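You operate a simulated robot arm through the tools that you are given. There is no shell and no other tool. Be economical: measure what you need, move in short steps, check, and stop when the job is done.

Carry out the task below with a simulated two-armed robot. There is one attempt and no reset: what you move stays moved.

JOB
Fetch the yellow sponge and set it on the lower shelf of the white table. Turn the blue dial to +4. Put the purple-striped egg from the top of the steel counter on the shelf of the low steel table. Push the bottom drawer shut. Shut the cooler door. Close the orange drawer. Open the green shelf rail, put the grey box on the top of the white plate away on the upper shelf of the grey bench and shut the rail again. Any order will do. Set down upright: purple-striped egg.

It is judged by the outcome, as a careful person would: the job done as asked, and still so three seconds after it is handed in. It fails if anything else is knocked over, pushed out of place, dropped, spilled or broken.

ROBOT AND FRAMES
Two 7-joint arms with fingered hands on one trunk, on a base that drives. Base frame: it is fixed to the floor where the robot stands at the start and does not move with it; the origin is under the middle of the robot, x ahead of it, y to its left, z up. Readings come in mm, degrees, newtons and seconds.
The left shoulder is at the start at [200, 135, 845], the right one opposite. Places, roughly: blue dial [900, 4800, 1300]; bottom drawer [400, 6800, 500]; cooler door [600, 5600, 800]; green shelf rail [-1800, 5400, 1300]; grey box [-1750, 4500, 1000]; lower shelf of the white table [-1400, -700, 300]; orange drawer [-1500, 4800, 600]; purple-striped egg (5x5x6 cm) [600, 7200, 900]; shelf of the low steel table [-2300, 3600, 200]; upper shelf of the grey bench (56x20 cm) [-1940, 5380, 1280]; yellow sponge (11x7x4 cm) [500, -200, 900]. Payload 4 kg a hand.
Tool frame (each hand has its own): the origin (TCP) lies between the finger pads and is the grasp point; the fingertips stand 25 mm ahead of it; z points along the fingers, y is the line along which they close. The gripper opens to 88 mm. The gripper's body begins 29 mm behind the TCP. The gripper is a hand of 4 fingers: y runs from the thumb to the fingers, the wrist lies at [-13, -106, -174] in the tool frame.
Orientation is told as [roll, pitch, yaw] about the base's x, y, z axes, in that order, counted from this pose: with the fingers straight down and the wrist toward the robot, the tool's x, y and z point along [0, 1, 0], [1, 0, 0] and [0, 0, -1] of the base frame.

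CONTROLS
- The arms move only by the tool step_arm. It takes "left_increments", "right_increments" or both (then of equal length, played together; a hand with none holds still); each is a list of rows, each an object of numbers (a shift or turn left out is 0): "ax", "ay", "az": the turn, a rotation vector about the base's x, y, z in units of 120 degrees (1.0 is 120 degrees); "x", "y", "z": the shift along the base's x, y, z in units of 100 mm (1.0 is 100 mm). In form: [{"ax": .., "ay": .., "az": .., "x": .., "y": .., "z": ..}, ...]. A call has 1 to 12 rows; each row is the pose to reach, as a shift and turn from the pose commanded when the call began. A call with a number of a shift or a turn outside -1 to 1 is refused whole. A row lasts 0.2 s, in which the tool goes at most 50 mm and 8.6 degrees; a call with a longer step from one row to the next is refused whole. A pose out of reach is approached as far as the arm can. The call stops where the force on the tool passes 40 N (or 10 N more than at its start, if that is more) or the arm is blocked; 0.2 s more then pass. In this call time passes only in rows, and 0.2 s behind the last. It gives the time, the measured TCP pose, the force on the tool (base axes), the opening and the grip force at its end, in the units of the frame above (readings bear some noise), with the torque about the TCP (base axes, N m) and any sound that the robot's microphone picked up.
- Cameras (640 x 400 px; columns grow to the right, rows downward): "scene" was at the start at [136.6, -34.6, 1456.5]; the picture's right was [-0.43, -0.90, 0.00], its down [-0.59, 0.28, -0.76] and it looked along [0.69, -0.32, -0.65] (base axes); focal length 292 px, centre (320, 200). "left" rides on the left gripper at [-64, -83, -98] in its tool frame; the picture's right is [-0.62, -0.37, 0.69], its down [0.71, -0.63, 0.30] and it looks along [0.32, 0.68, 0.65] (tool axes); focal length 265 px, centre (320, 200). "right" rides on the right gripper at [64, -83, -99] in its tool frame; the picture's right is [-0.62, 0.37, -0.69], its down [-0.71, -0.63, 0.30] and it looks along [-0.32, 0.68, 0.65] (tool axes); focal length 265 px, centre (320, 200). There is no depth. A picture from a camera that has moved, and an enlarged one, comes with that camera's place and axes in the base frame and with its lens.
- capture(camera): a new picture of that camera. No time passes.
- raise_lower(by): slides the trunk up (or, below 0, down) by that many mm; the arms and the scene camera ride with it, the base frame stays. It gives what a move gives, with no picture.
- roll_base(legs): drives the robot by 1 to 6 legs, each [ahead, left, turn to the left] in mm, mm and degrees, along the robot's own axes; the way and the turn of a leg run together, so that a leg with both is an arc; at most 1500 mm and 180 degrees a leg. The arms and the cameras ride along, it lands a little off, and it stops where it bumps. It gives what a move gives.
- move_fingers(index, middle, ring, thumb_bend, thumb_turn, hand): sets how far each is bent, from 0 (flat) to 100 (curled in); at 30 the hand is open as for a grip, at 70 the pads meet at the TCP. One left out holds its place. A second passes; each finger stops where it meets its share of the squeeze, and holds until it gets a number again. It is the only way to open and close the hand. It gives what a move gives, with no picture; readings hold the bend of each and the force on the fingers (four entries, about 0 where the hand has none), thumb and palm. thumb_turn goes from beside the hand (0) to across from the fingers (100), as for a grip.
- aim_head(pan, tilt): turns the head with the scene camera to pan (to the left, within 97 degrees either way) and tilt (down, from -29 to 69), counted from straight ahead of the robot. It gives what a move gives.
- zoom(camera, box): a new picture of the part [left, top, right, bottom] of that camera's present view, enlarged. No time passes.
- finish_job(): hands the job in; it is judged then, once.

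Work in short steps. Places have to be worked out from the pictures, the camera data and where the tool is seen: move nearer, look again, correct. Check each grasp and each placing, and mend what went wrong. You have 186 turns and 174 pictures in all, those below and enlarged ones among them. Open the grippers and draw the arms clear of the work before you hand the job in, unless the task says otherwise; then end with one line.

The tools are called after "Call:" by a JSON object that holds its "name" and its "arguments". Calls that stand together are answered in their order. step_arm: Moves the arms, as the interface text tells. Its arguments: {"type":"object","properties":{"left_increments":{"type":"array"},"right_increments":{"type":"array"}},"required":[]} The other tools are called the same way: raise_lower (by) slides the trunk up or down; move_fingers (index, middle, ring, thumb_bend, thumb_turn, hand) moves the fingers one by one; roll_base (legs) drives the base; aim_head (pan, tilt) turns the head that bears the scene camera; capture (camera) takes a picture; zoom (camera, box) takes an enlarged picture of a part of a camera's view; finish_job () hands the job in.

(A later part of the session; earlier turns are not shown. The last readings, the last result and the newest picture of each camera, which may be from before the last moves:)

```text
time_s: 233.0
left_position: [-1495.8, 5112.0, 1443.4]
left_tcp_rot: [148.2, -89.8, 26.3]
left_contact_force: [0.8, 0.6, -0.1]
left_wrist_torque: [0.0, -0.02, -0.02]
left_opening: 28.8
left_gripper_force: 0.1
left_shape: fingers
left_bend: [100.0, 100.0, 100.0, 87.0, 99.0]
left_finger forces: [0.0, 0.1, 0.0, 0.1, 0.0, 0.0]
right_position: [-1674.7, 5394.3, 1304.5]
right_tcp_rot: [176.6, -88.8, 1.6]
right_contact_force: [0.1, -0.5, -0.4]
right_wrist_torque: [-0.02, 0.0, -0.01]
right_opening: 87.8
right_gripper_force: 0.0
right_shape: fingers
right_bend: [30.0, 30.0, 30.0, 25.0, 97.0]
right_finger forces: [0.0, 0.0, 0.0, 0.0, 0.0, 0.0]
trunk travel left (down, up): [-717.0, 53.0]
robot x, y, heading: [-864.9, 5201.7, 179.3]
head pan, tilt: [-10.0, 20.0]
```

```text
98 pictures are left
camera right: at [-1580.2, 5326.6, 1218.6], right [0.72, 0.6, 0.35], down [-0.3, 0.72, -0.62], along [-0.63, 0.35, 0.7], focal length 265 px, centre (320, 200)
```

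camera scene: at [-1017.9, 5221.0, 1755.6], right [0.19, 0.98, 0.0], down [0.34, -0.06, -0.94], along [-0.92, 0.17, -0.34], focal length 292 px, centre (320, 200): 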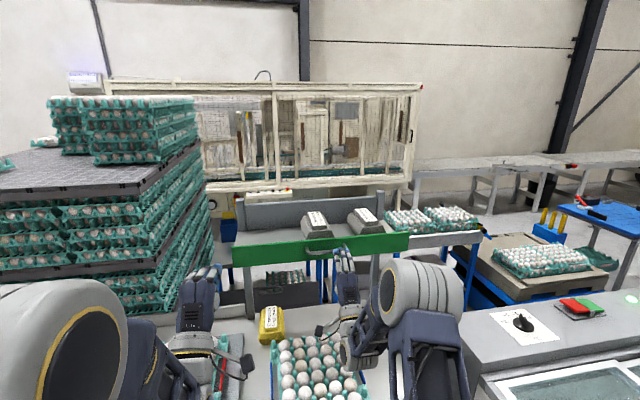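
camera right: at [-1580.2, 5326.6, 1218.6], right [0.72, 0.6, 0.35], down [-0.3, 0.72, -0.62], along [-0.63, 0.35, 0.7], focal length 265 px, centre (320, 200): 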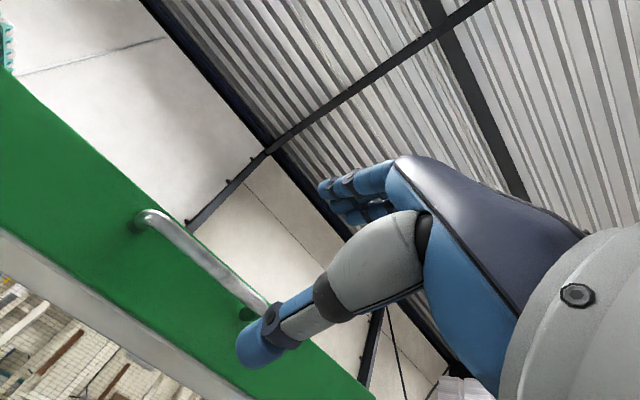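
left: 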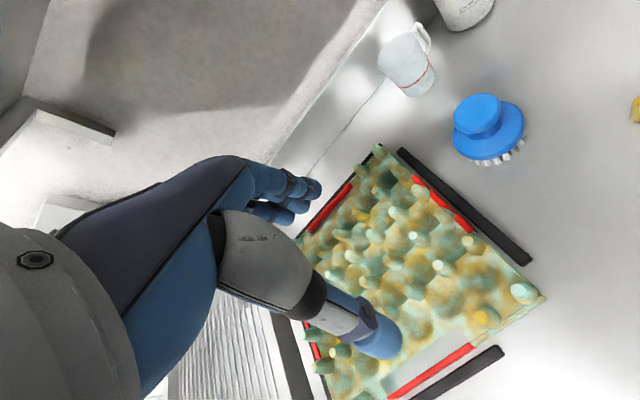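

The handle is at z≈1306, y≈5385. I'll advance onto it.

Call:
{"name": "step_arm", "arguments": {"right_increments": [{"x": -0.4, "y": -0.08}, {"x": -0.8, "y": -0.08}, {"x": -1.0, "y": -0.08, "z": 0.02}]}}

Call:
{"name": "step_arm", "arguments": {"right_increments": [{"x": -0.1}, {"x": -0.2}, {"x": -0.27}]}}

Call:
{"name": "capture", "arguments": {"camera": "right"}}

Call:
{"name": "zoom", "arguments": {"camera": "scene", "box": [230, 180, 430, 300]}}

```text
time_s: 233.8
left_position: [-1497.0, 5111.5, 1443.3]
left_tcp_rot: [149.1, -89.8, 25.2]
left_contact_force: [-0.2, -0.9, -0.4]
left_wrist_torque: [-0.03, -0.04, -0.03]
left_opening: 28.9
left_gripper_force: 0.1
left_shape: fingers
left_bend: [100.0, 100.0, 100.0, 87.0, 99.0]
left_finger forces: [0.0, 0.0, 0.1, 0.0, 0.0, 0.0]
right_position: [-1776.2, 5387.9, 1305.3]
right_tcp_rot: [176.3, -88.7, 1.9]
right_contact_force: [0.2, -0.6, -0.3]
right_wrist_torque: [-0.01, 0.01, 0.04]
right_opening: 87.5
right_gripper_force: 0.1
right_shape: fingers
right_bend: [30.0, 30.0, 30.0, 25.0, 97.0]
right_finger forces: [0.1, 0.0, 0.0, 0.0, 0.1, 0.1]
trunk travel left (down, up): [-717.0, 53.0]
robot x, y, heading: [-867.0, 5201.2, 179.4]
head pan, tilt: [-10.0, 20.0]
```

```text
time_s: 234.6
left_position: [-1497.3, 5111.9, 1443.8]
left_tcp_rot: [148.2, -89.8, 26.3]
left_contact_force: [-0.2, -0.6, -0.1]
left_wrist_torque: [0.01, -0.02, -0.02]
left_opening: 29.0
left_gripper_force: 0.1
left_shape: fingers
left_bend: [100.0, 100.0, 100.0, 87.0, 99.0]
left_finger forces: [0.1, 0.1, 0.1, 0.0, 0.0, 0.0]
right_position: [-1804.7, 5387.1, 1305.2]
right_tcp_rot: [175.6, -88.8, 2.6]
right_contact_force: [1.5, 0.5, -3.8]
right_wrist_torque: [-0.01, -0.14, 0.0]
right_opening: 92.5
right_gripper_force: 1.7
right_shape: fingers
right_bend: [30.0, 30.0, 30.0, 20.0, 98.0]
right_finger forces: [0.0, 0.0, 0.0, 0.1, 2.9, 0.1]
trunk travel left (down, up): [-717.0, 53.0]
robot x, y, heading: [-865.5, 5202.4, 179.0]
head pan, tilt: [-10.0, 20.0]
```

```text
97 pictures are left
camera right: at [-1707.7, 5319.2, 1219.5], right [0.72, 0.6, 0.35], down [-0.29, 0.72, -0.62], along [-0.63, 0.35, 0.7], focal length 265 px, centre (320, 200)
```

right: 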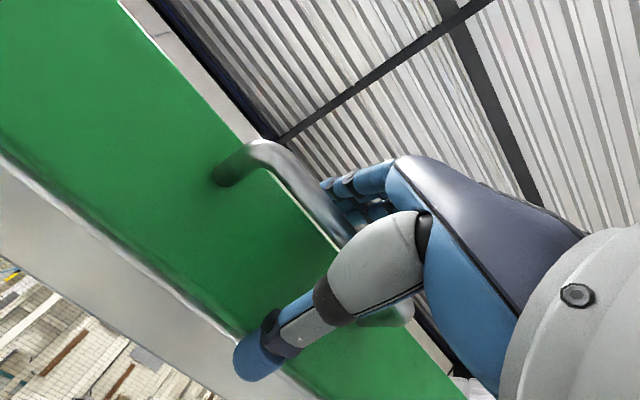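

```text
3.20 times, centred on (330, 240) of scene
camera zoom: at [-1017.8, 5221.0, 1755.5], right [0.19, 0.98, 0.0], down [0.34, -0.06, -0.94], along [-0.92, 0.17, -0.34], focal length 934 px, centre (288, 72)
```

zoom: 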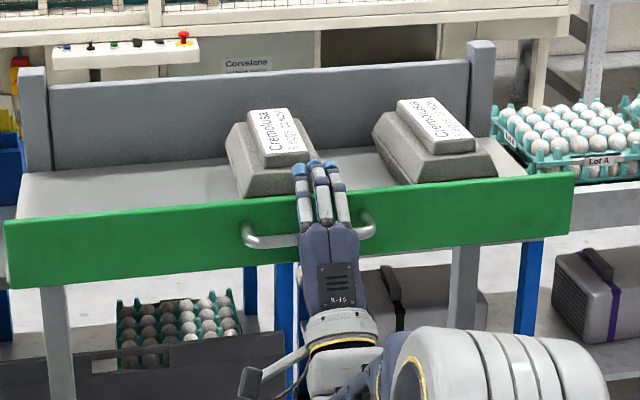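

The thumb touches the panel lightly. I'll back off 6 mm and close on the bar.

Call:
{"name": "step_arm", "arguments": {"right_increments": [{"x": 0.06}]}}

Call:
{"name": "move_fingers", "arguments": {"hand": "right", "index": 75, "middle": 75, "ring": 75, "thumb_bend": 72}}

Call:
{"name": "capture", "arguments": {"camera": "right"}}

```text
time_s: 235.0
left_position: [-1497.8, 5110.8, 1443.6]
left_tcp_rot: [147.7, -89.8, 26.7]
left_contact_force: [-0.7, 1.2, 0.5]
left_wrist_torque: [0.01, 0.03, 0.01]
left_opening: 28.7
left_gripper_force: 0.0
left_shape: fingers
left_bend: [100.0, 100.0, 100.0, 87.0, 99.0]
left_finger forces: [0.0, 0.1, 0.0, 0.0, 0.0, 0.1]
right_position: [-1798.2, 5387.2, 1305.1]
right_tcp_rot: [176.2, -88.7, 2.0]
right_contact_force: [0.9, 0.9, -1.2]
right_wrist_torque: [-0.02, -0.06, -0.01]
right_opening: 90.3
right_gripper_force: 0.7
right_shape: fingers
right_bend: [30.0, 30.0, 30.0, 22.0, 98.0]
right_finger forces: [0.0, 0.0, 0.0, 0.1, 1.1, 0.0]
trunk travel left (down, up): [-717.0, 53.0]
robot x, y, heading: [-871.3, 5201.8, 179.2]
head pan, tilt: [-10.0, 20.0]
```

```text
time_s: 236.0
left_position: [-1495.3, 5112.1, 1444.0]
left_tcp_rot: [155.8, -89.7, 18.7]
left_contact_force: [-0.5, 0.3, 0.0]
left_wrist_torque: [-0.01, 0.02, 0.0]
left_opening: 28.8
left_gripper_force: 0.1
left_shape: fingers
left_bend: [100.0, 100.0, 100.0, 87.0, 99.0]
left_finger forces: [0.1, 0.0, 0.1, 0.1, 0.0, 0.0]
right_position: [-1795.4, 5386.9, 1309.4]
right_tcp_rot: [177.0, -88.2, 1.0]
right_contact_force: [34.8, 1.6, 15.4]
right_wrist_torque: [0.06, -0.98, 0.0]
right_opening: 42.7
right_gripper_force: 33.5
right_shape: fingers
right_bend: [72.0, 60.0, 75.0, 43.0, 98.0]
right_finger forces: [17.2, 19.8, 0.0, 0.0, 29.6, 0.0]
trunk travel left (down, up): [-717.0, 53.0]
robot x, y, heading: [-866.3, 5203.5, 179.2]
head pan, tilt: [-10.0, 20.0]
```

```text
95 pictures are left
camera right: at [-1700.2, 5319.2, 1223.4], right [0.72, 0.6, 0.35], down [-0.3, 0.72, -0.62], along [-0.62, 0.35, 0.7], focal length 265 px, centre (320, 200)
```

right: 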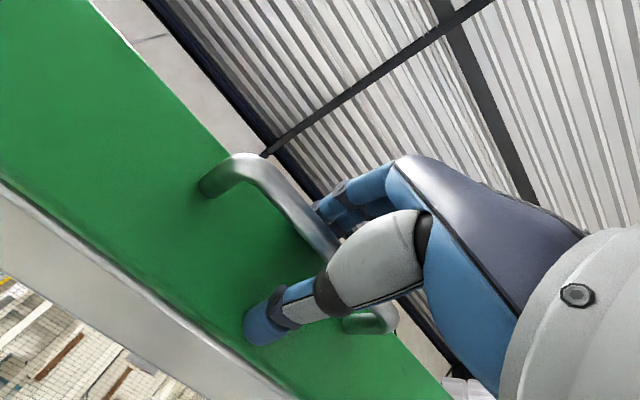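

The thumb presses on the panel before reaching the bar, and the bar is nearer z≈1316. I'll reopen, shift back 12 mm and up 10 mm, and close again.

Call:
{"name": "move_fingers", "arguments": {"hand": "right", "index": 35, "middle": 35, "ring": 35, "thumb_bend": 30}}

Call:
{"name": "step_arm", "arguments": {"right_increments": [{"x": 0.12, "z": 0.06}]}}

Call:
{"name": "move_fingers", "arguments": {"hand": "right", "index": 75, "middle": 75, "ring": 75, "thumb_bend": 72}}

Call:
{"name": "capture", "arguments": {"camera": "right"}}

```text
time_s: 237.0
left_position: [-1496.3, 5110.9, 1443.8]
left_tcp_rot: [153.2, -89.8, 21.2]
left_contact_force: [0.2, 0.8, 0.5]
left_wrist_torque: [0.03, -0.02, 0.0]
left_opening: 28.6
left_gripper_force: 0.1
left_shape: fingers
left_bend: [100.0, 100.0, 100.0, 87.0, 99.0]
left_finger forces: [0.0, 0.0, 0.1, 0.1, 0.0, 0.0]
right_position: [-1797.6, 5386.7, 1305.1]
right_tcp_rot: [176.4, -88.8, 1.8]
right_contact_force: [23.7, -2.5, -3.8]
right_wrist_torque: [0.05, -0.01, 0.14]
right_opening: 53.8
right_gripper_force: 13.4
right_shape: fingers
right_bend: [74.0, 35.0, 35.0, 29.0, 98.0]
right_finger forces: [21.6, 0.0, 0.0, 0.1, 5.9, 0.0]
trunk travel left (down, up): [-717.0, 53.0]
robot x, y, heading: [-866.1, 5205.1, 179.4]
head pan, tilt: [-10.0, 20.0]
```

```text
time_s: 237.4
left_position: [-1497.5, 5111.3, 1443.1]
left_tcp_rot: [147.3, -89.8, 27.1]
left_contact_force: [-0.1, 0.0, 0.0]
left_wrist_torque: [0.01, 0.01, -0.01]
left_opening: 28.7
left_gripper_force: 0.1
left_shape: fingers
left_bend: [100.0, 100.0, 100.0, 87.0, 99.0]
left_finger forces: [0.0, 0.0, 0.1, 0.0, 0.0, 0.1]
right_position: [-1785.7, 5386.4, 1312.5]
right_tcp_rot: [176.6, -88.7, 1.6]
right_contact_force: [-0.2, -0.3, -0.4]
right_wrist_torque: [0.01, 0.01, 0.03]
right_opening: 79.8
right_gripper_force: 0.1
right_shape: fingers
right_bend: [35.0, 35.0, 35.0, 30.0, 97.0]
right_finger forces: [0.0, 0.0, 0.0, 0.1, 0.1, 0.0]
trunk travel left (down, up): [-717.0, 53.0]
robot x, y, heading: [-865.7, 5200.7, 179.2]
head pan, tilt: [-10.0, 20.0]
```

```text
time_s: 238.4
left_position: [-1497.0, 5111.6, 1442.5]
left_tcp_rot: [144.1, -89.8, 30.5]
left_contact_force: [0.5, 0.0, -0.6]
left_wrist_torque: [0.0, 0.01, -0.01]
left_opening: 28.8
left_gripper_force: 0.0
left_shape: fingers
left_bend: [100.0, 100.0, 100.0, 87.0, 99.0]
left_finger forces: [0.0, 0.0, 0.0, 0.0, 0.1, 0.0]
right_position: [-1784.6, 5386.4, 1310.7]
right_tcp_rot: [175.9, -88.9, 2.0]
right_contact_force: [-4.0, 0.9, -11.6]
right_wrist_torque: [0.07, 0.05, 0.01]
right_opening: 0.0
right_gripper_force: 5.5
right_shape: fingers
right_bend: [75.0, 75.0, 75.0, 65.0, 97.0]
right_finger forces: [0.1, 0.0, 0.3, 0.1, 11.9, 0.0]
trunk travel left (down, up): [-717.0, 53.0]
robot x, y, heading: [-868.0, 5205.9, 179.5]
head pan, tilt: [-10.0, 20.0]
```

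```text
94 pictures are left
camera right: at [-1689.7, 5319.1, 1225.5], right [0.72, 0.6, 0.35], down [-0.29, 0.72, -0.62], along [-0.63, 0.35, 0.7], focal length 265 px, centre (320, 200)
```

right: 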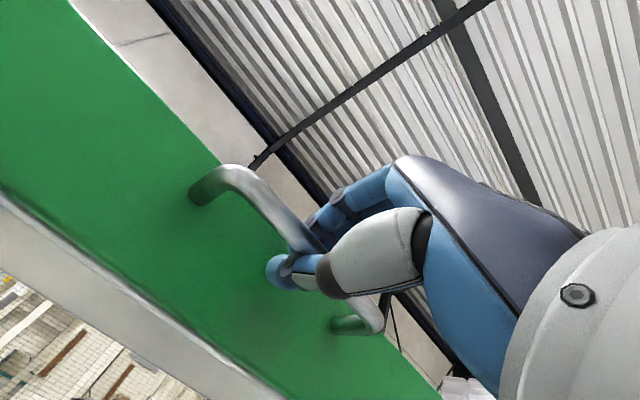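

The fingers now hook around the bar. I'll pull gently toward the aisle and see how it moves.

Call:
{"name": "step_arm", "arguments": {"right_increments": [{"x": 0.1}, {"x": 0.2}, {"x": 0.3}, {"x": 0.4}, {"x": 0.5}]}}

Call:
{"name": "capture", "arguments": {"camera": "right"}}

Call:
{"name": "zoom", "arguments": {"camera": "scene", "box": [220, 180, 430, 310]}}

```text
time_s: 239.6
left_position: [-1496.6, 5111.2, 1443.0]
left_tcp_rot: [147.8, -89.7, 26.5]
left_contact_force: [0.8, -0.1, 0.4]
left_wrist_torque: [-0.01, -0.02, 0.01]
left_opening: 28.9
left_gripper_force: 0.1
left_shape: fingers
left_bend: [100.0, 100.0, 100.0, 87.0, 99.0]
left_finger forces: [0.1, 0.0, 0.0, 0.0, 0.0, 0.0]
right_position: [-1734.0, 5385.4, 1312.9]
right_tcp_rot: [176.4, -88.6, 1.7]
right_contact_force: [-0.4, -0.1, 0.1]
right_wrist_torque: [0.0, -0.01, 0.01]
right_opening: 0.0
right_gripper_force: 0.0
right_shape: fingers
right_bend: [75.0, 75.0, 75.0, 69.0, 97.0]
right_finger forces: [0.0, 0.0, 0.0, 0.0, 0.0, 0.1]
trunk travel left (down, up): [-717.0, 53.0]
robot x, y, heading: [-867.9, 5204.8, 179.4]
head pan, tilt: [-10.0, 20.0]
```

```text
93 pictures are left
camera right: at [-1639.3, 5318.2, 1228.5], right [0.72, 0.6, 0.35], down [-0.3, 0.72, -0.62], along [-0.63, 0.35, 0.7], focal length 265 px, centre (320, 200)
```

right: 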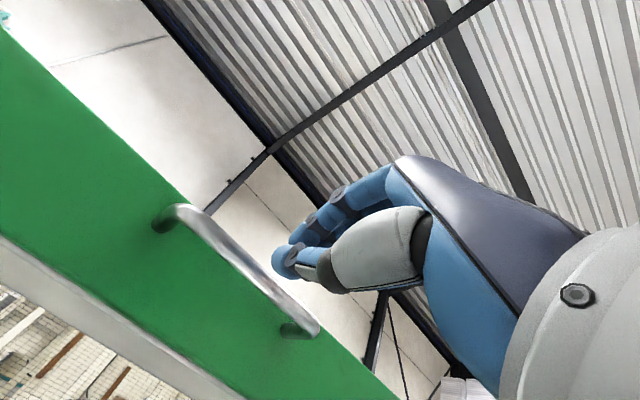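

```text
3.05 times, centred on (325, 245) of scene
camera zoom: at [-1017.9, 5221.0, 1755.7], right [0.19, 0.98, 0.0], down [0.34, -0.06, -0.94], along [-0.92, 0.17, -0.34], focal length 889 px, centre (305, 63)
```

zoom: 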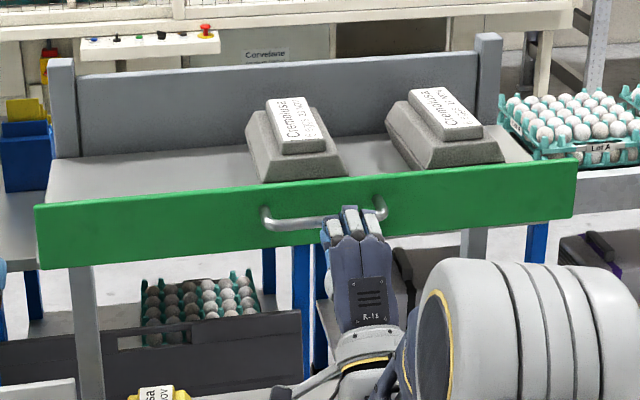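

The fingers closed just short of the bar and slid off; the bar is at about (-1797, 5385, 1304). I'll move the thumb aside and hook the bar from above with just the fingers.

Call:
{"name": "move_fingers", "arguments": {"hand": "right", "index": 30, "middle": 30, "ring": 30, "thumb_bend": 10, "thumb_turn": 0}}

Call:
{"name": "step_arm", "arguments": {"right_increments": [{"x": -0.3, "z": -0.06}, {"x": -0.5, "z": -0.08}, {"x": -0.6, "z": -0.1}, {"x": -0.7, "z": -0.1}]}}

Call:
{"name": "move_fingers", "arguments": {"hand": "right", "index": 85, "middle": 85, "ring": 85}}

Call:
{"name": "capture", "arguments": {"camera": "right"}}

```text
time_s: 240.6
left_position: [-1497.1, 5111.8, 1443.6]
left_tcp_rot: [148.4, -89.8, 26.0]
left_contact_force: [0.6, -0.4, -0.2]
left_wrist_torque: [0.02, 0.06, 0.02]
left_opening: 28.8
left_gripper_force: 0.0
left_shape: fingers
left_bend: [100.0, 100.0, 100.0, 87.0, 99.0]
left_finger forces: [0.1, 0.0, 0.0, 0.1, 0.0, 0.0]
right_position: [-1735.1, 5385.1, 1312.9]
right_tcp_rot: [176.3, -88.7, 1.8]
right_contact_force: [0.4, 0.5, 0.7]
right_wrist_torque: [0.02, 0.01, 0.01]
right_opening: 127.7
right_gripper_force: 0.1
right_shape: fingers
right_bend: [30.0, 30.0, 30.0, 10.0, 0.0]
right_finger forces: [0.0, 0.1, 0.0, 0.1, 0.0, 0.1]
trunk travel left (down, up): [-717.0, 53.0]
robot x, y, heading: [-866.0, 5204.9, 179.5]
head pan, tilt: [-10.0, 20.0]
```

```text
time_s: 241.6
left_position: [-1497.1, 5110.7, 1441.6]
left_tcp_rot: [148.8, -89.8, 25.8]
left_contact_force: [0.0, -0.4, -0.6]
left_wrist_torque: [0.0, -0.03, 0.0]
left_opening: 28.8
left_gripper_force: 0.0
left_shape: fingers
left_bend: [100.0, 100.0, 100.0, 87.0, 99.0]
left_finger forces: [0.0, 0.1, 0.0, 0.0, 0.0, 0.0]
right_position: [-1805.1, 5384.4, 1301.0]
right_tcp_rot: [175.8, -88.7, 2.4]
right_contact_force: [0.4, -0.4, 0.0]
right_wrist_torque: [-0.03, -0.02, 0.03]
right_opening: 127.9
right_gripper_force: 0.0
right_shape: fingers
right_bend: [30.0, 30.0, 30.0, 10.0, 0.0]
right_finger forces: [0.0, 0.1, 0.0, 0.0, 0.0, 0.0]
trunk travel left (down, up): [-717.0, 53.0]
robot x, y, heading: [-866.5, 5202.5, 179.5]
head pan, tilt: [-10.0, 20.0]
```

```text
time_s: 242.6
left_position: [-1495.4, 5111.9, 1444.5]
left_tcp_rot: [154.9, -89.7, 19.5]
left_contact_force: [0.7, 0.0, -0.2]
left_wrist_torque: [0.0, 0.03, 0.02]
left_opening: 28.9
left_gripper_force: 0.1
left_shape: fingers
left_bend: [100.0, 100.0, 100.0, 87.0, 99.0]
left_finger forces: [0.1, 0.0, 0.0, 0.1, 0.0, 0.1]
right_position: [-1803.5, 5384.9, 1311.4]
right_tcp_rot: [179.5, -87.6, -1.6]
right_contact_force: [-2.6, 1.1, 38.6]
right_wrist_torque: [0.41, 0.74, -0.01]
right_opening: 111.9
right_gripper_force: 19.5
right_shape: fingers
right_bend: [57.0, 60.0, 60.0, 10.0, 0.0]
right_finger forces: [12.3, 12.7, 13.3, 0.1, 0.0, 0.0]
trunk travel left (down, up): [-717.0, 53.0]
robot x, y, heading: [-865.4, 5203.7, 179.4]
head pan, tilt: [-10.0, 20.0]
```

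```text
91 pictures are left
camera right: at [-1709.6, 5317.6, 1223.8], right [0.73, 0.6, 0.34], down [-0.31, 0.72, -0.62], along [-0.61, 0.35, 0.71], focal length 265 px, centre (320, 200)
```

right: 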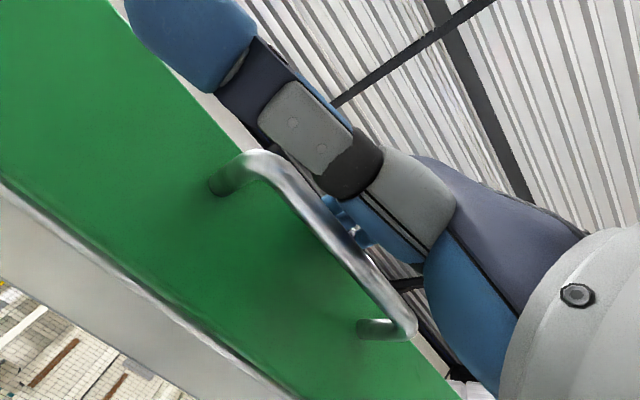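

The fingertips landed on top of the bar, so I need to be about 15 mm deeper. I'll reopen slightly, advance and curl again.

Call:
{"name": "move_fingers", "arguments": {"hand": "right", "index": 32, "middle": 32, "ring": 32}}

Call:
{"name": "step_arm", "arguments": {"right_increments": [{"x": -0.08}, {"x": -0.16}, {"x": -0.2}]}}

Call:
{"name": "move_fingers", "arguments": {"hand": "right", "index": 85, "middle": 85, "ring": 85}}

Call:
{"name": "capture", "arguments": {"camera": "right"}}

```text
time_s: 243.6
left_position: [-1497.0, 5112.3, 1443.5]
left_tcp_rot: [148.5, -89.8, 25.7]
left_contact_force: [-0.6, 0.0, -0.3]
left_wrist_torque: [0.04, 0.0, -0.02]
left_opening: 28.9
left_gripper_force: 0.1
left_shape: fingers
left_bend: [100.0, 100.0, 100.0, 87.0, 99.0]
left_finger forces: [0.0, 0.0, 0.1, 0.1, 0.1, 0.1]
right_position: [-1805.1, 5385.4, 1300.9]
right_tcp_rot: [176.2, -88.7, 1.8]
right_contact_force: [0.1, 0.1, -0.1]
right_wrist_torque: [0.02, 0.0, -0.01]
right_opening: 127.1
right_gripper_force: 0.1
right_shape: fingers
right_bend: [32.0, 32.0, 32.0, 10.0, 0.0]
right_finger forces: [0.0, 0.1, 0.0, 0.0, 0.1, 0.1]
trunk travel left (down, up): [-717.0, 53.0]
robot x, y, heading: [-865.2, 5201.2, 179.1]
head pan, tilt: [-10.0, 20.0]
```

```text
time_s: 244.4
left_position: [-1497.7, 5111.5, 1444.3]
left_tcp_rot: [148.3, -89.8, 25.9]
left_contact_force: [0.0, 0.2, -1.0]
left_wrist_torque: [0.02, -0.01, -0.01]
left_opening: 29.0
left_gripper_force: 0.1
left_shape: fingers
left_bend: [100.0, 100.0, 100.0, 87.0, 99.0]
left_finger forces: [0.1, 0.0, 0.1, 0.1, 0.0, 0.0]
right_position: [-1824.3, 5385.6, 1300.5]
right_tcp_rot: [176.8, -88.7, 1.3]
right_contact_force: [0.5, 0.3, -0.2]
right_wrist_torque: [-0.01, 0.03, -0.01]
right_opening: 127.0
right_gripper_force: 0.0
right_shape: fingers
right_bend: [32.0, 32.0, 32.0, 10.0, 0.0]
right_finger forces: [0.0, 0.0, 0.0, 0.0, 0.0, 0.1]
trunk travel left (down, up): [-717.0, 53.0]
robot x, y, heading: [-867.4, 5203.3, 179.4]
head pan, tilt: [-10.0, 20.0]
```

```text
time_s: 245.4
left_position: [-1496.1, 5111.0, 1444.9]
left_tcp_rot: [154.3, -89.6, 20.1]
left_contact_force: [0.9, -0.4, -0.8]
left_wrist_torque: [-0.02, -0.02, -0.02]
left_opening: 28.7
left_gripper_force: 0.1
left_shape: fingers
left_bend: [100.0, 100.0, 100.0, 87.0, 99.0]
left_finger forces: [0.0, 0.0, 0.0, 0.1, 0.0, 0.0]
right_position: [-1822.1, 5385.5, 1305.9]
right_tcp_rot: [177.5, -88.2, 0.6]
right_contact_force: [11.3, 3.2, 26.1]
right_wrist_torque: [0.56, -0.51, 1.06]
right_opening: 94.0
right_gripper_force: 25.8
right_shape: fingers
right_bend: [85.0, 84.0, 83.0, 10.0, 0.0]
right_finger forces: [11.4, 4.7, 11.6, 0.0, 23.9, 0.0]
trunk travel left (down, up): [-717.0, 53.0]
robot x, y, heading: [-865.6, 5201.8, 179.1]
head pan, tilt: [-10.0, 20.0]
```

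```text
90 pictures are left
camera right: at [-1727.7, 5318.1, 1219.3], right [0.72, 0.6, 0.35], down [-0.3, 0.72, -0.62], along [-0.62, 0.35, 0.7], focal length 265 px, centre (320, 200)
```

right: 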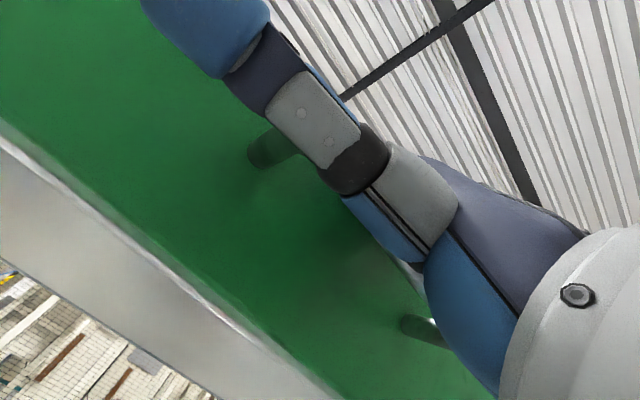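

The fingers have curled fully behind the bar. I'll pull toward the aisle gently.

Call:
{"name": "step_arm", "arguments": {"right_increments": [{"x": 0.1}, {"x": 0.2}, {"x": 0.3}, {"x": 0.4}, {"x": 0.5}, {"x": 0.6}, {"x": 0.7}]}}

Call:
{"name": "capture", "arguments": {"camera": "right"}}

Call:
{"name": "zoom", "arguments": {"camera": "scene", "box": [220, 180, 430, 310]}}

```text
time_s: 247.0
left_position: [-1496.3, 5111.7, 1444.3]
left_tcp_rot: [148.3, -89.8, 26.0]
left_contact_force: [0.2, -0.2, -0.4]
left_wrist_torque: [0.0, 0.0, 0.0]
left_opening: 28.7
left_gripper_force: 0.2
left_shape: fingers
left_bend: [100.0, 100.0, 100.0, 87.0, 99.0]
left_finger forces: [0.1, 0.0, 0.0, 0.0, 0.0, 0.0]
right_position: [-1754.6, 5386.7, 1302.6]
right_tcp_rot: [176.4, -88.8, 1.6]
right_contact_force: [0.0, -0.1, -0.4]
right_wrist_torque: [-0.01, -0.01, 0.0]
right_opening: 88.9
right_gripper_force: 0.1
right_shape: fingers
right_bend: [85.0, 85.0, 85.0, 10.0, 0.0]
right_finger forces: [0.1, 0.0, 0.0, 0.0, 0.0, 0.1]
trunk travel left (down, up): [-717.0, 53.0]
robot x, y, heading: [-867.7, 5200.0, 179.2]
head pan, tilt: [-10.0, 20.0]
```

```text
89 pictures are left
camera right: at [-1658.5, 5318.9, 1217.0], right [0.72, 0.6, 0.35], down [-0.29, 0.72, -0.62], along [-0.63, 0.35, 0.7], focal length 265 px, centre (320, 200)
```

right: 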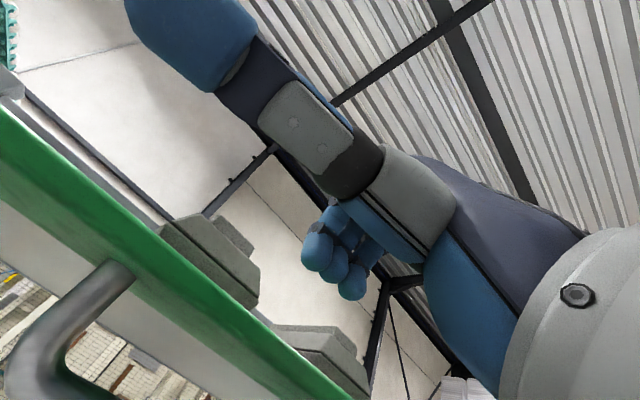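

```text
3.05 times, centred on (325, 245) of scene
camera zoom: at [-1018.0, 5221.0, 1755.6], right [0.19, 0.98, 0.0], down [0.34, -0.06, -0.94], along [-0.92, 0.17, -0.34], focal length 889 px, centre (305, 63)
```

zoom: 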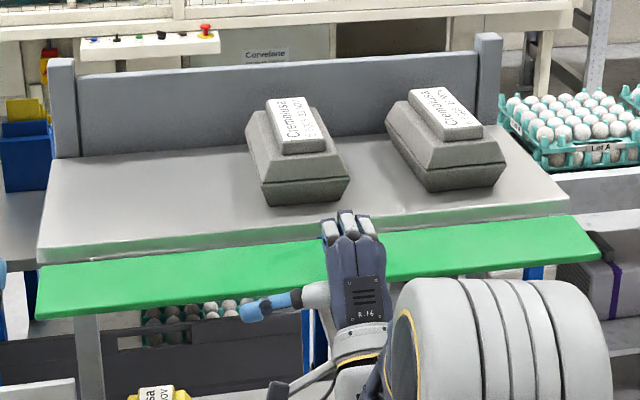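

The rail swung down open, hinged at its bottom edge. Now for the grey box: I'll retract, move over to the plate and look at it.

Call:
{"name": "step_arm", "arguments": {"right_increments": [{"x": 0.4}, {"x": 0.8}, {"x": 1.0}]}}

Call:
{"name": "roll_base", "arguments": {"legs": [[-350, 0, 0], [0, 830, 0]]}}

Call:
{"name": "aim_head", "arguments": {"pan": -10, "tilt": 32}}

Call:
{"name": "capture", "arguments": {"camera": "scene"}}

```text
time_s: 247.8
left_position: [-1496.9, 5111.9, 1443.2]
left_tcp_rot: [147.9, -89.8, 26.5]
left_contact_force: [0.2, -0.1, -0.1]
left_wrist_torque: [-0.01, -0.01, -0.02]
left_opening: 28.8
left_gripper_force: 0.0
left_shape: fingers
left_bend: [100.0, 100.0, 100.0, 87.0, 99.0]
left_finger forces: [0.0, 0.1, 0.1, 0.0, 0.1, 0.1]
right_position: [-1653.3, 5386.1, 1300.4]
right_tcp_rot: [176.5, -88.7, 1.6]
right_contact_force: [-0.8, -0.5, -0.9]
right_wrist_torque: [-0.01, -0.01, -0.01]
right_opening: 88.9
right_gripper_force: 0.1
right_shape: fingers
right_bend: [85.0, 85.0, 85.0, 10.0, 0.0]
right_finger forces: [0.1, 0.1, 0.0, 0.0, 0.1, 0.0]
trunk travel left (down, up): [-717.0, 53.0]
robot x, y, heading: [-867.2, 5202.7, 179.4]
head pan, tilt: [-10.0, 20.0]
```

```text
time_s: 254.0
left_position: [-1147.7, 4272.7, 1443.3]
left_tcp_rot: [148.3, -89.7, 27.3]
left_contact_force: [-0.1, 0.2, 0.8]
left_wrist_torque: [0.01, 0.0, -0.04]
left_opening: 28.6
left_gripper_force: 0.1
left_shape: fingers
left_bend: [100.0, 100.0, 100.0, 87.0, 99.0]
left_finger forces: [0.0, 0.1, 0.0, 0.1, 0.0, 0.0]
right_position: [-1311.0, 4543.6, 1300.6]
right_tcp_rot: [176.7, -88.7, 2.7]
right_contact_force: [0.0, 0.0, 0.0]
right_wrist_torque: [0.0, -0.02, -0.03]
right_opening: 88.8
right_gripper_force: 0.1
right_shape: fingers
right_bend: [85.0, 85.0, 85.0, 10.0, 0.0]
right_finger forces: [0.0, 0.0, 0.0, 0.1, 0.0, 0.1]
trunk travel left (down, up): [-717.0, 53.0]
robot x, y, heading: [-518.7, 4375.7, -179.2]
head pan, tilt: [-10.0, 20.0]
```

```text
time_s: 254.8
left_position: [-1147.5, 4272.6, 1444.1]
left_tcp_rot: [149.2, -89.8, 26.3]
left_contact_force: [1.1, -0.3, 0.3]
left_wrist_torque: [-0.02, 0.0, -0.02]
left_opening: 28.9
left_gripper_force: 0.0
left_shape: fingers
left_bend: [100.0, 100.0, 100.0, 87.0, 99.0]
left_finger forces: [0.0, 0.0, 0.1, 0.0, 0.0, 0.0]
right_position: [-1310.2, 4544.2, 1301.1]
right_tcp_rot: [176.7, -88.6, 2.7]
right_contact_force: [-0.6, -1.1, -0.3]
right_wrist_torque: [-0.02, 0.02, -0.02]
right_opening: 88.8
right_gripper_force: 0.0
right_shape: fingers
right_bend: [85.0, 85.0, 85.0, 10.0, 0.0]
right_finger forces: [0.0, 0.0, 0.0, 0.0, 0.1, 0.0]
trunk travel left (down, up): [-717.0, 53.0]
robot x, y, heading: [-516.4, 4374.7, -179.4]
head pan, tilt: [-10.0, 32.0]
```

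```text
87 pictures are left
camera scene: at [-667.2, 4390.7, 1736.5], right [0.17, 0.99, 0.0], down [0.52, -0.09, -0.85], along [-0.84, 0.14, -0.53], focal length 292 px, centre (320, 200)
```

scene: 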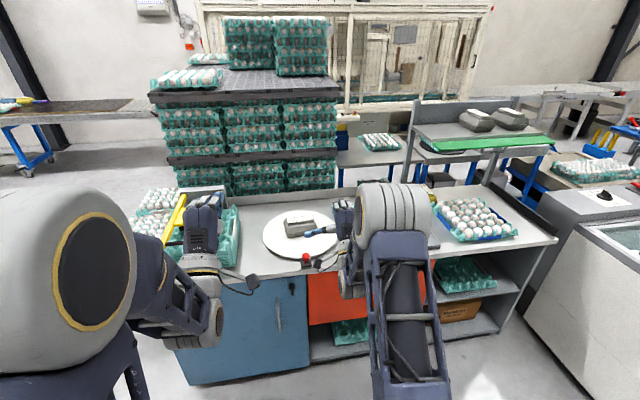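

I'll zoom on the grey box and the shelf.

Call:
{"name": "zoom", "arguments": {"camera": "scene", "box": [250, 190, 362, 260]}}

Call:
{"name": "zoom", "arguments": {"camera": "scene", "box": [400, 80, 570, 190]}}

```text
5.71 times, centred on (306, 225) of scene
camera zoom: at [-667.2, 4390.7, 1736.5], right [0.17, 0.99, 0.0], down [0.52, -0.09, -0.85], along [-0.84, 0.14, -0.53], focal length 1667 px, centre (400, 57)
```

zoom: 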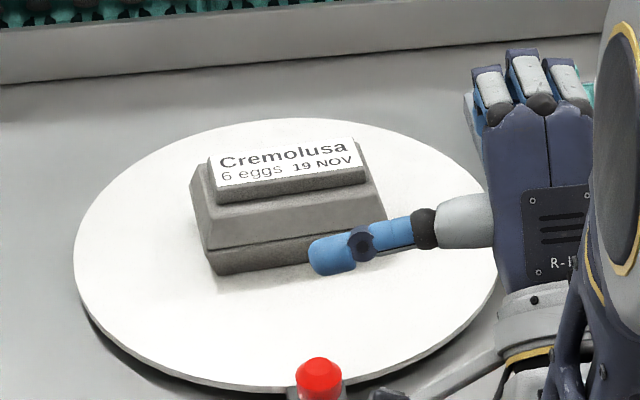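

```text
3.64 times, centred on (485, 135) of scene
camera zoom: at [-667.2, 4390.7, 1736.5], right [0.17, 0.99, 0.0], down [0.52, -0.09, -0.85], along [-0.84, 0.14, -0.53], focal length 1061 px, centre (-280, 436)
```

zoom: 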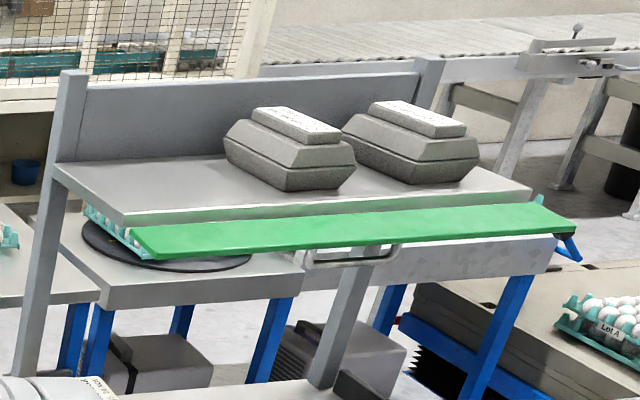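

The box is a 6-egg carton, about 140 mm along y and about 90 mm in x. I'll turn the right hand to point down and set it wide open for a grip across x.

Call:
{"name": "step_arm", "arguments": {"right_increments": [{"ay": -0.065}, {"ay": -0.13}, {"ay": -0.195}, {"ay": -0.26}, {"ay": -0.325}, {"ay": -0.39}, {"ay": -0.455}, {"ay": -0.52}, {"ay": -0.585}, {"ay": -0.65}, {"ay": -0.7}, {"ay": -0.75}]}}

Call:
{"name": "move_fingers", "arguments": {"hand": "right", "index": 22, "middle": 22, "ring": 22, "thumb_bend": 18, "thumb_turn": 100}}

Call:
{"name": "capture", "arguments": {"camera": "right"}}

Call:
{"name": "zoom", "arguments": {"camera": "scene", "box": [230, 140, 390, 260]}}

```text
time_s: 257.4
left_position: [-1147.2, 4272.9, 1443.5]
left_tcp_rot: [149.1, -89.7, 26.4]
left_contact_force: [-0.5, 0.0, -0.6]
left_wrist_torque: [0.01, -0.01, -0.01]
left_opening: 28.8
left_gripper_force: 0.1
left_shape: fingers
left_bend: [100.0, 100.0, 100.0, 87.0, 99.0]
left_finger forces: [0.0, 0.0, 0.0, 0.0, 0.0, 0.0]
right_position: [-1310.1, 4544.3, 1300.8]
right_tcp_rot: [-0.8, -1.3, 179.9]
right_contact_force: [-0.3, -0.1, 0.6]
right_wrist_torque: [0.0, 0.02, 0.01]
right_opening: 88.7
right_gripper_force: 0.0
right_shape: fingers
right_bend: [85.0, 85.0, 85.0, 10.0, 0.0]
right_finger forces: [0.0, 0.1, 0.0, 0.1, 0.0, 0.1]
trunk travel left (down, up): [-717.0, 53.0]
robot x, y, heading: [-520.8, 4374.1, -179.4]
head pan, tilt: [-10.0, 32.0]
```

```text
time_s: 258.4
left_position: [-1148.7, 4272.0, 1444.1]
left_tcp_rot: [149.1, -89.8, 26.5]
left_contact_force: [0.6, -0.2, -1.0]
left_wrist_torque: [0.0, 0.0, -0.02]
left_opening: 28.8
left_gripper_force: 0.0
left_shape: fingers
left_bend: [100.0, 100.0, 100.0, 87.0, 99.0]
left_finger forces: [0.1, 0.0, 0.0, 0.0, 0.1, 0.0]
right_position: [-1312.2, 4544.5, 1300.6]
right_tcp_rot: [-0.7, -1.3, 179.8]
right_contact_force: [-1.3, 0.9, 0.4]
right_wrist_torque: [-0.01, 0.0, 0.03]
right_opening: 103.0
right_gripper_force: 0.0
right_shape: fingers
right_bend: [22.0, 22.0, 22.0, 18.0, 96.0]
right_finger forces: [0.0, 0.0, 0.1, 0.0, 0.0, 0.0]
trunk travel left (down, up): [-717.0, 53.0]
robot x, y, heading: [-517.3, 4372.1, -179.3]
head pan, tilt: [-10.0, 32.0]
```

```text
84 pictures are left
camera right: at [-1224.2, 4477.7, 1396.8], right [-0.35, 0.61, 0.71], down [0.62, 0.72, -0.31], along [-0.7, 0.33, -0.63], focal length 265 px, centre (320, 200)
```

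right: 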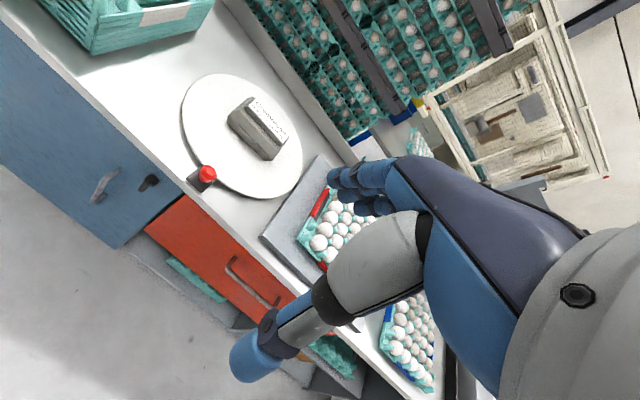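

```text
3.33 times, centred on (310, 200) of scene
camera zoom: at [-667.2, 4390.7, 1736.4], right [0.17, 0.99, 0.0], down [0.52, -0.09, -0.85], along [-0.84, 0.14, -0.53], focal length 973 px, centre (353, 200)
```

zoom: 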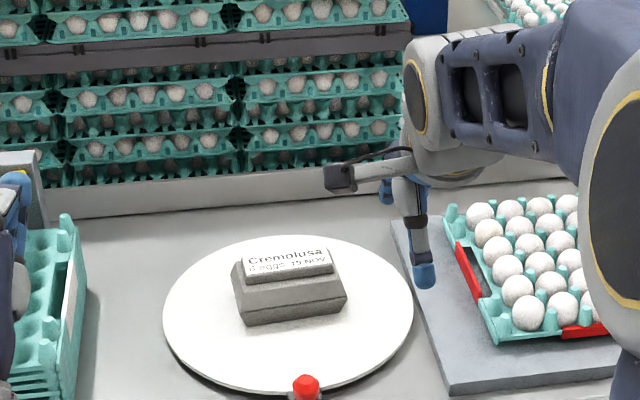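

Triangulated, the carton top is near (-1700, 4474, ~1000), yawed about +9°. I'll bring the hand above it and look again.

Call:
{"name": "roll_base", "arguments": {"legs": [[330, 70, 0]]}}

Call:
{"name": "raise_lower", "arguments": {"by": -130}}

Call:
{"name": "step_arm", "arguments": {"right_increments": [{"az": 0.04, "x": -0.2}, {"az": 0.075, "x": -0.5}]}}

Call:
{"name": "capture", "arguments": {"camera": "right"}}

Call:
{"name": "capture", "arguments": {"camera": "scene"}}

```text
time_s: 260.5
left_position: [-1468.3, 4193.0, 1443.8]
left_tcp_rot: [149.2, -89.8, 26.8]
left_contact_force: [-0.8, -0.3, -0.2]
left_wrist_torque: [0.0, 0.0, 0.0]
left_opening: 28.9
left_gripper_force: 0.1
left_shape: fingers
left_bend: [100.0, 100.0, 100.0, 87.0, 99.0]
left_finger forces: [0.0, 0.0, 0.1, 0.0, 0.1, 0.0]
right_position: [-1633.8, 4462.0, 1301.7]
right_tcp_rot: [-0.7, -1.4, -179.5]
right_contact_force: [-0.2, 0.3, -0.2]
right_wrist_torque: [0.0, 0.02, 0.01]
right_opening: 103.0
right_gripper_force: 0.0
right_shape: fingers
right_bend: [22.0, 22.0, 22.0, 18.0, 96.0]
right_finger forces: [0.0, 0.1, 0.1, 0.0, 0.0, 0.0]
trunk travel left (down, up): [-717.0, 53.0]
robot x, y, heading: [-838.6, 4301.1, -178.8]
head pan, tilt: [-10.0, 32.0]
```

```text
time_s: 262.1
left_position: [-1469.1, 4192.2, 1314.4]
left_tcp_rot: [149.7, -89.8, 26.3]
left_contact_force: [0.3, -1.0, -0.4]
left_wrist_torque: [0.02, 0.01, -0.03]
left_opening: 28.8
left_gripper_force: 0.1
left_shape: fingers
left_bend: [100.0, 100.0, 100.0, 87.0, 99.0]
left_finger forces: [0.1, 0.0, 0.0, 0.1, 0.1, 0.0]
right_position: [-1635.5, 4462.5, 1171.1]
right_tcp_rot: [-0.7, -1.3, -179.5]
right_contact_force: [-0.4, 0.6, -0.7]
right_wrist_torque: [0.02, -0.01, 0.01]
right_opening: 103.3
right_gripper_force: 0.0
right_shape: fingers
right_bend: [22.0, 22.0, 22.0, 18.0, 96.0]
right_finger forces: [0.0, 0.0, 0.1, 0.0, 0.0, 0.0]
trunk travel left (down, up): [-587.0, 183.0]
robot x, y, heading: [-840.9, 4300.3, -179.3]
head pan, tilt: [-10.0, 32.0]
```

```text
time_s: 262.7
left_position: [-1468.9, 4191.9, 1313.7]
left_tcp_rot: [151.0, -89.8, 25.1]
left_contact_force: [0.4, 0.0, 0.1]
left_wrist_torque: [0.02, -0.02, 0.02]
left_opening: 28.8
left_gripper_force: 0.1
left_shape: fingers
left_bend: [100.0, 100.0, 100.0, 87.0, 99.0]
left_finger forces: [0.0, 0.1, 0.0, 0.0, 0.1, 0.0]
right_position: [-1683.7, 4461.1, 1170.8]
right_tcp_rot: [-0.8, -1.3, -170.5]
right_contact_force: [0.2, 0.5, 0.4]
right_wrist_torque: [0.03, 0.03, -0.02]
right_opening: 103.3
right_gripper_force: 0.1
right_shape: fingers
right_bend: [22.0, 22.0, 22.0, 18.0, 96.0]
right_finger forces: [0.0, 0.1, 0.0, 0.0, 0.0, 0.1]
trunk travel left (down, up): [-587.0, 183.0]
robot x, y, heading: [-844.1, 4301.7, -179.1]
head pan, tilt: [-10.0, 32.0]
```

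```text
82 pictures are left
camera right: at [-1588.2, 4410.9, 1266.9], right [-0.45, 0.54, 0.71], down [0.5, 0.81, -0.31], along [-0.74, 0.21, -0.63], focal length 265 px, centre (320, 200)
```

right: 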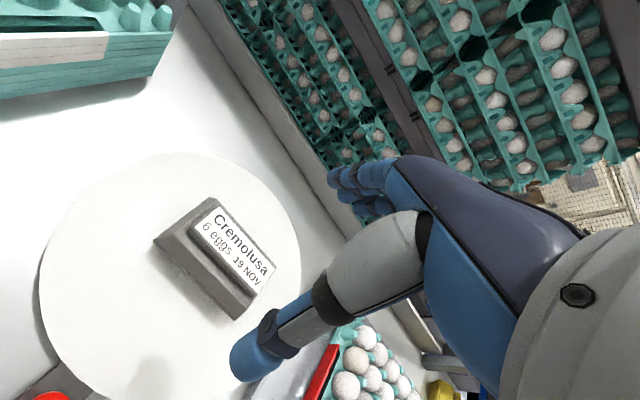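

```text
81 pictures are left
camera scene: at [-989.5, 4315.0, 1606.5], right [0.16, 0.99, 0.0], down [0.52, -0.08, -0.85], along [-0.84, 0.13, -0.53], focal length 292 px, centre (320, 200)
```

scene: 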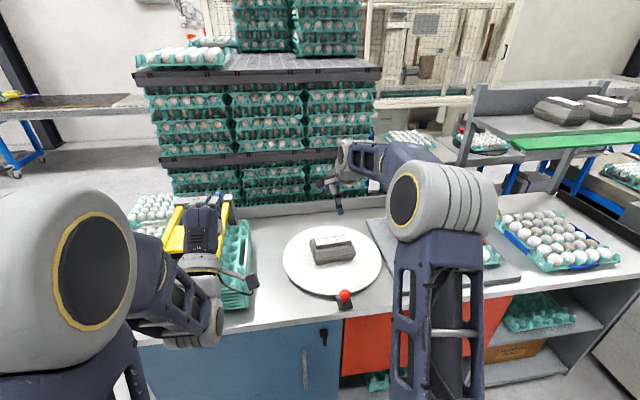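

Better triangulation with a wide baseline puts the carton top at z≈930, its centre at about (-1776, 4482), yaw +4°, size about 150×105 mm. I'll open wider, centre over it and descend part way.

Call:
{"name": "move_fingers", "arguments": {"hand": "right", "index": 10, "middle": 10, "ring": 10, "thumb_bend": 5}}

Call:
{"name": "step_arm", "arguments": {"right_increments": [{"x": -0.4, "y": 0.1, "az": -0.02}, {"x": -0.8, "y": 0.21, "az": -0.04}, {"x": -0.92, "y": 0.21, "az": -0.04, "z": -0.2}, {"x": -0.92, "y": 0.21, "az": -0.04, "z": -0.6}, {"x": -0.92, "y": 0.21, "az": -0.04, "z": -1.0}]}}

Call:
{"name": "capture", "arguments": {"camera": "right"}}

Call:
{"name": "zoom", "arguments": {"camera": "scene", "box": [260, 180, 420, 300]}}

```text
time_s: 263.7
left_position: [-1469.4, 4192.9, 1313.6]
left_tcp_rot: [149.7, -89.8, 26.4]
left_contact_force: [0.2, 0.1, 0.0]
left_wrist_torque: [-0.02, 0.03, 0.03]
left_opening: 28.9
left_gripper_force: 0.0
left_shape: fingers
left_bend: [100.0, 100.0, 100.0, 87.0, 99.0]
left_finger forces: [0.0, 0.0, 0.1, 0.1, 0.1, 0.0]
right_position: [-1684.9, 4462.0, 1171.1]
right_tcp_rot: [-0.8, -1.4, -170.6]
right_contact_force: [0.5, 0.2, 1.2]
right_wrist_torque: [0.03, 0.0, 0.0]
right_opening: 121.6
right_gripper_force: 0.1
right_shape: fingers
right_bend: [10.0, 10.0, 10.0, 5.0, 96.0]
right_finger forces: [0.1, 0.0, 0.0, 0.0, 0.0, 0.0]
trunk travel left (down, up): [-587.0, 183.0]
robot x, y, heading: [-842.9, 4301.3, -179.0]
head pan, tilt: [-10.0, 32.0]
```

```text
time_s: 264.9
left_position: [-1468.4, 4192.4, 1314.1]
left_tcp_rot: [150.5, -89.8, 25.5]
left_contact_force: [0.7, 0.3, -0.8]
left_wrist_torque: [0.0, -0.02, 0.04]
left_opening: 28.7
left_gripper_force: 0.0
left_shape: fingers
left_bend: [100.0, 100.0, 100.0, 87.0, 99.0]
left_finger forces: [0.0, 0.1, 0.0, 0.0, 0.1, 0.0]
right_position: [-1777.2, 4480.4, 1070.3]
right_tcp_rot: [-0.7, -1.3, -175.3]
right_contact_force: [0.1, -1.1, 0.2]
right_wrist_torque: [0.01, 0.02, 0.02]
right_opening: 121.3
right_gripper_force: 0.2
right_shape: fingers
right_bend: [10.0, 10.0, 10.0, 5.0, 96.0]
right_finger forces: [0.0, 0.0, 0.0, 0.0, 0.0, 0.1]
trunk travel left (down, up): [-587.0, 183.0]
robot x, y, heading: [-842.6, 4300.6, -179.1]
head pan, tilt: [-10.0, 32.0]
```

```text
80 pictures are left
camera right: at [-1684.6, 4422.8, 1167.2], right [-0.4, 0.58, 0.71], down [0.56, 0.77, -0.31], along [-0.72, 0.27, -0.63], focal length 265 px, centre (320, 200)
```

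right: 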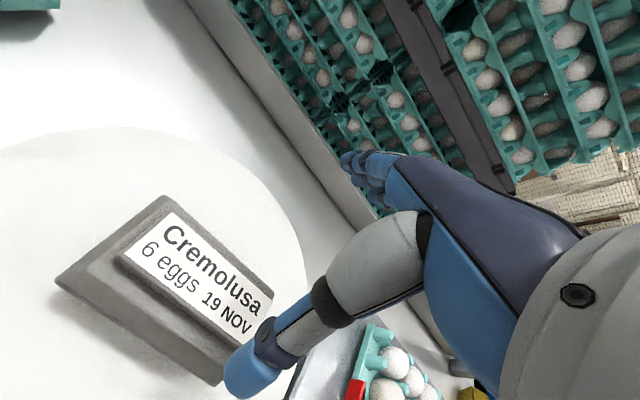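

```text
3.33 times, centred on (340, 240) of scene
camera zoom: at [-989.6, 4315.0, 1606.5], right [0.16, 0.99, 0.0], down [0.52, -0.08, -0.85], along [-0.84, 0.13, -0.53], focal length 973 px, centre (253, 67)
```

zoom: 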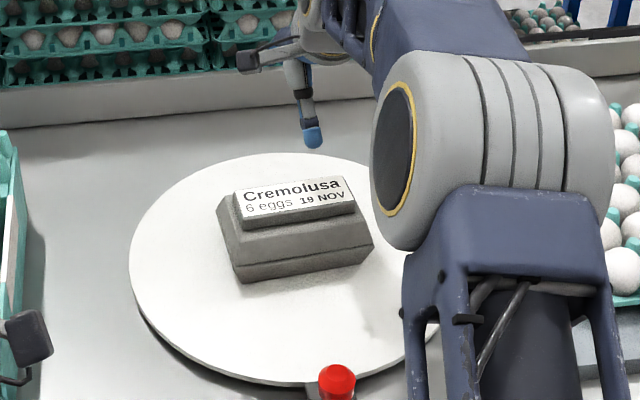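

Refined: centre about (-1771, 4474), yaw +7°, top ≈945. I'll adjust and descend around the carton, watching the force.

Call:
{"name": "step_arm", "arguments": {"right_increments": [{"x": 0.06, "y": -0.06, "az": 0.022, "z": -0.3}, {"x": 0.06, "y": -0.06, "az": 0.022, "z": -0.6}, {"x": 0.06, "y": -0.06, "az": 0.022, "z": -0.9}]}}

Call:
{"name": "capture", "arguments": {"camera": "right"}}

Call:
{"name": "zoom", "arguments": {"camera": "scene", "box": [260, 180, 420, 300]}}

```text
time_s: 265.7
left_position: [-1470.3, 4191.8, 1313.3]
left_tcp_rot: [150.4, -89.8, 25.8]
left_contact_force: [-0.3, 0.3, -0.5]
left_wrist_torque: [0.0, -0.02, 0.02]
left_opening: 28.8
left_gripper_force: 0.0
left_shape: fingers
left_bend: [100.0, 100.0, 100.0, 87.0, 99.0]
left_finger forces: [0.0, 0.0, 0.0, 0.1, 0.1, 0.1]
right_position: [-1770.4, 4477.1, 981.1]
right_tcp_rot: [-0.8, -1.3, -172.7]
right_contact_force: [-0.5, 0.0, 0.1]
right_wrist_torque: [0.0, 0.02, 0.03]
right_opening: 121.7
right_gripper_force: 0.0
right_shape: fingers
right_bend: [10.0, 10.0, 10.0, 5.0, 96.0]
right_finger forces: [0.0, 0.1, 0.1, 0.1, 0.1, 0.0]
trunk travel left (down, up): [-587.0, 183.0]
robot x, y, heading: [-842.7, 4299.4, -179.0]
head pan, tilt: [-10.0, 32.0]
```

```text
78 pictures are left
camera right: at [-1676.1, 4422.5, 1076.8], right [-0.43, 0.56, 0.71], down [0.53, 0.79, -0.31], along [-0.74, 0.24, -0.63], focal length 265 px, centre (320, 200)
```

right: 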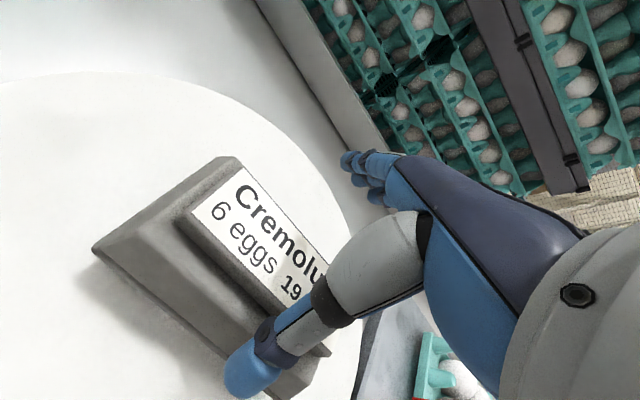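

```text
3.33 times, centred on (340, 240) of scene
camera zoom: at [-989.6, 4315.0, 1606.5], right [0.16, 0.99, 0.0], down [0.52, -0.08, -0.85], along [-0.84, 0.13, -0.53], focal length 973 px, centre (253, 67)
```

zoom: 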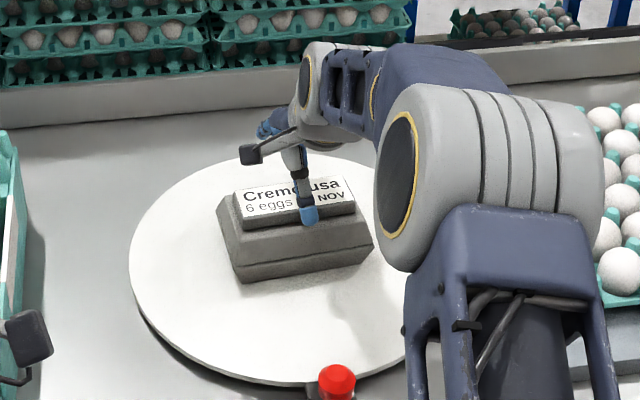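

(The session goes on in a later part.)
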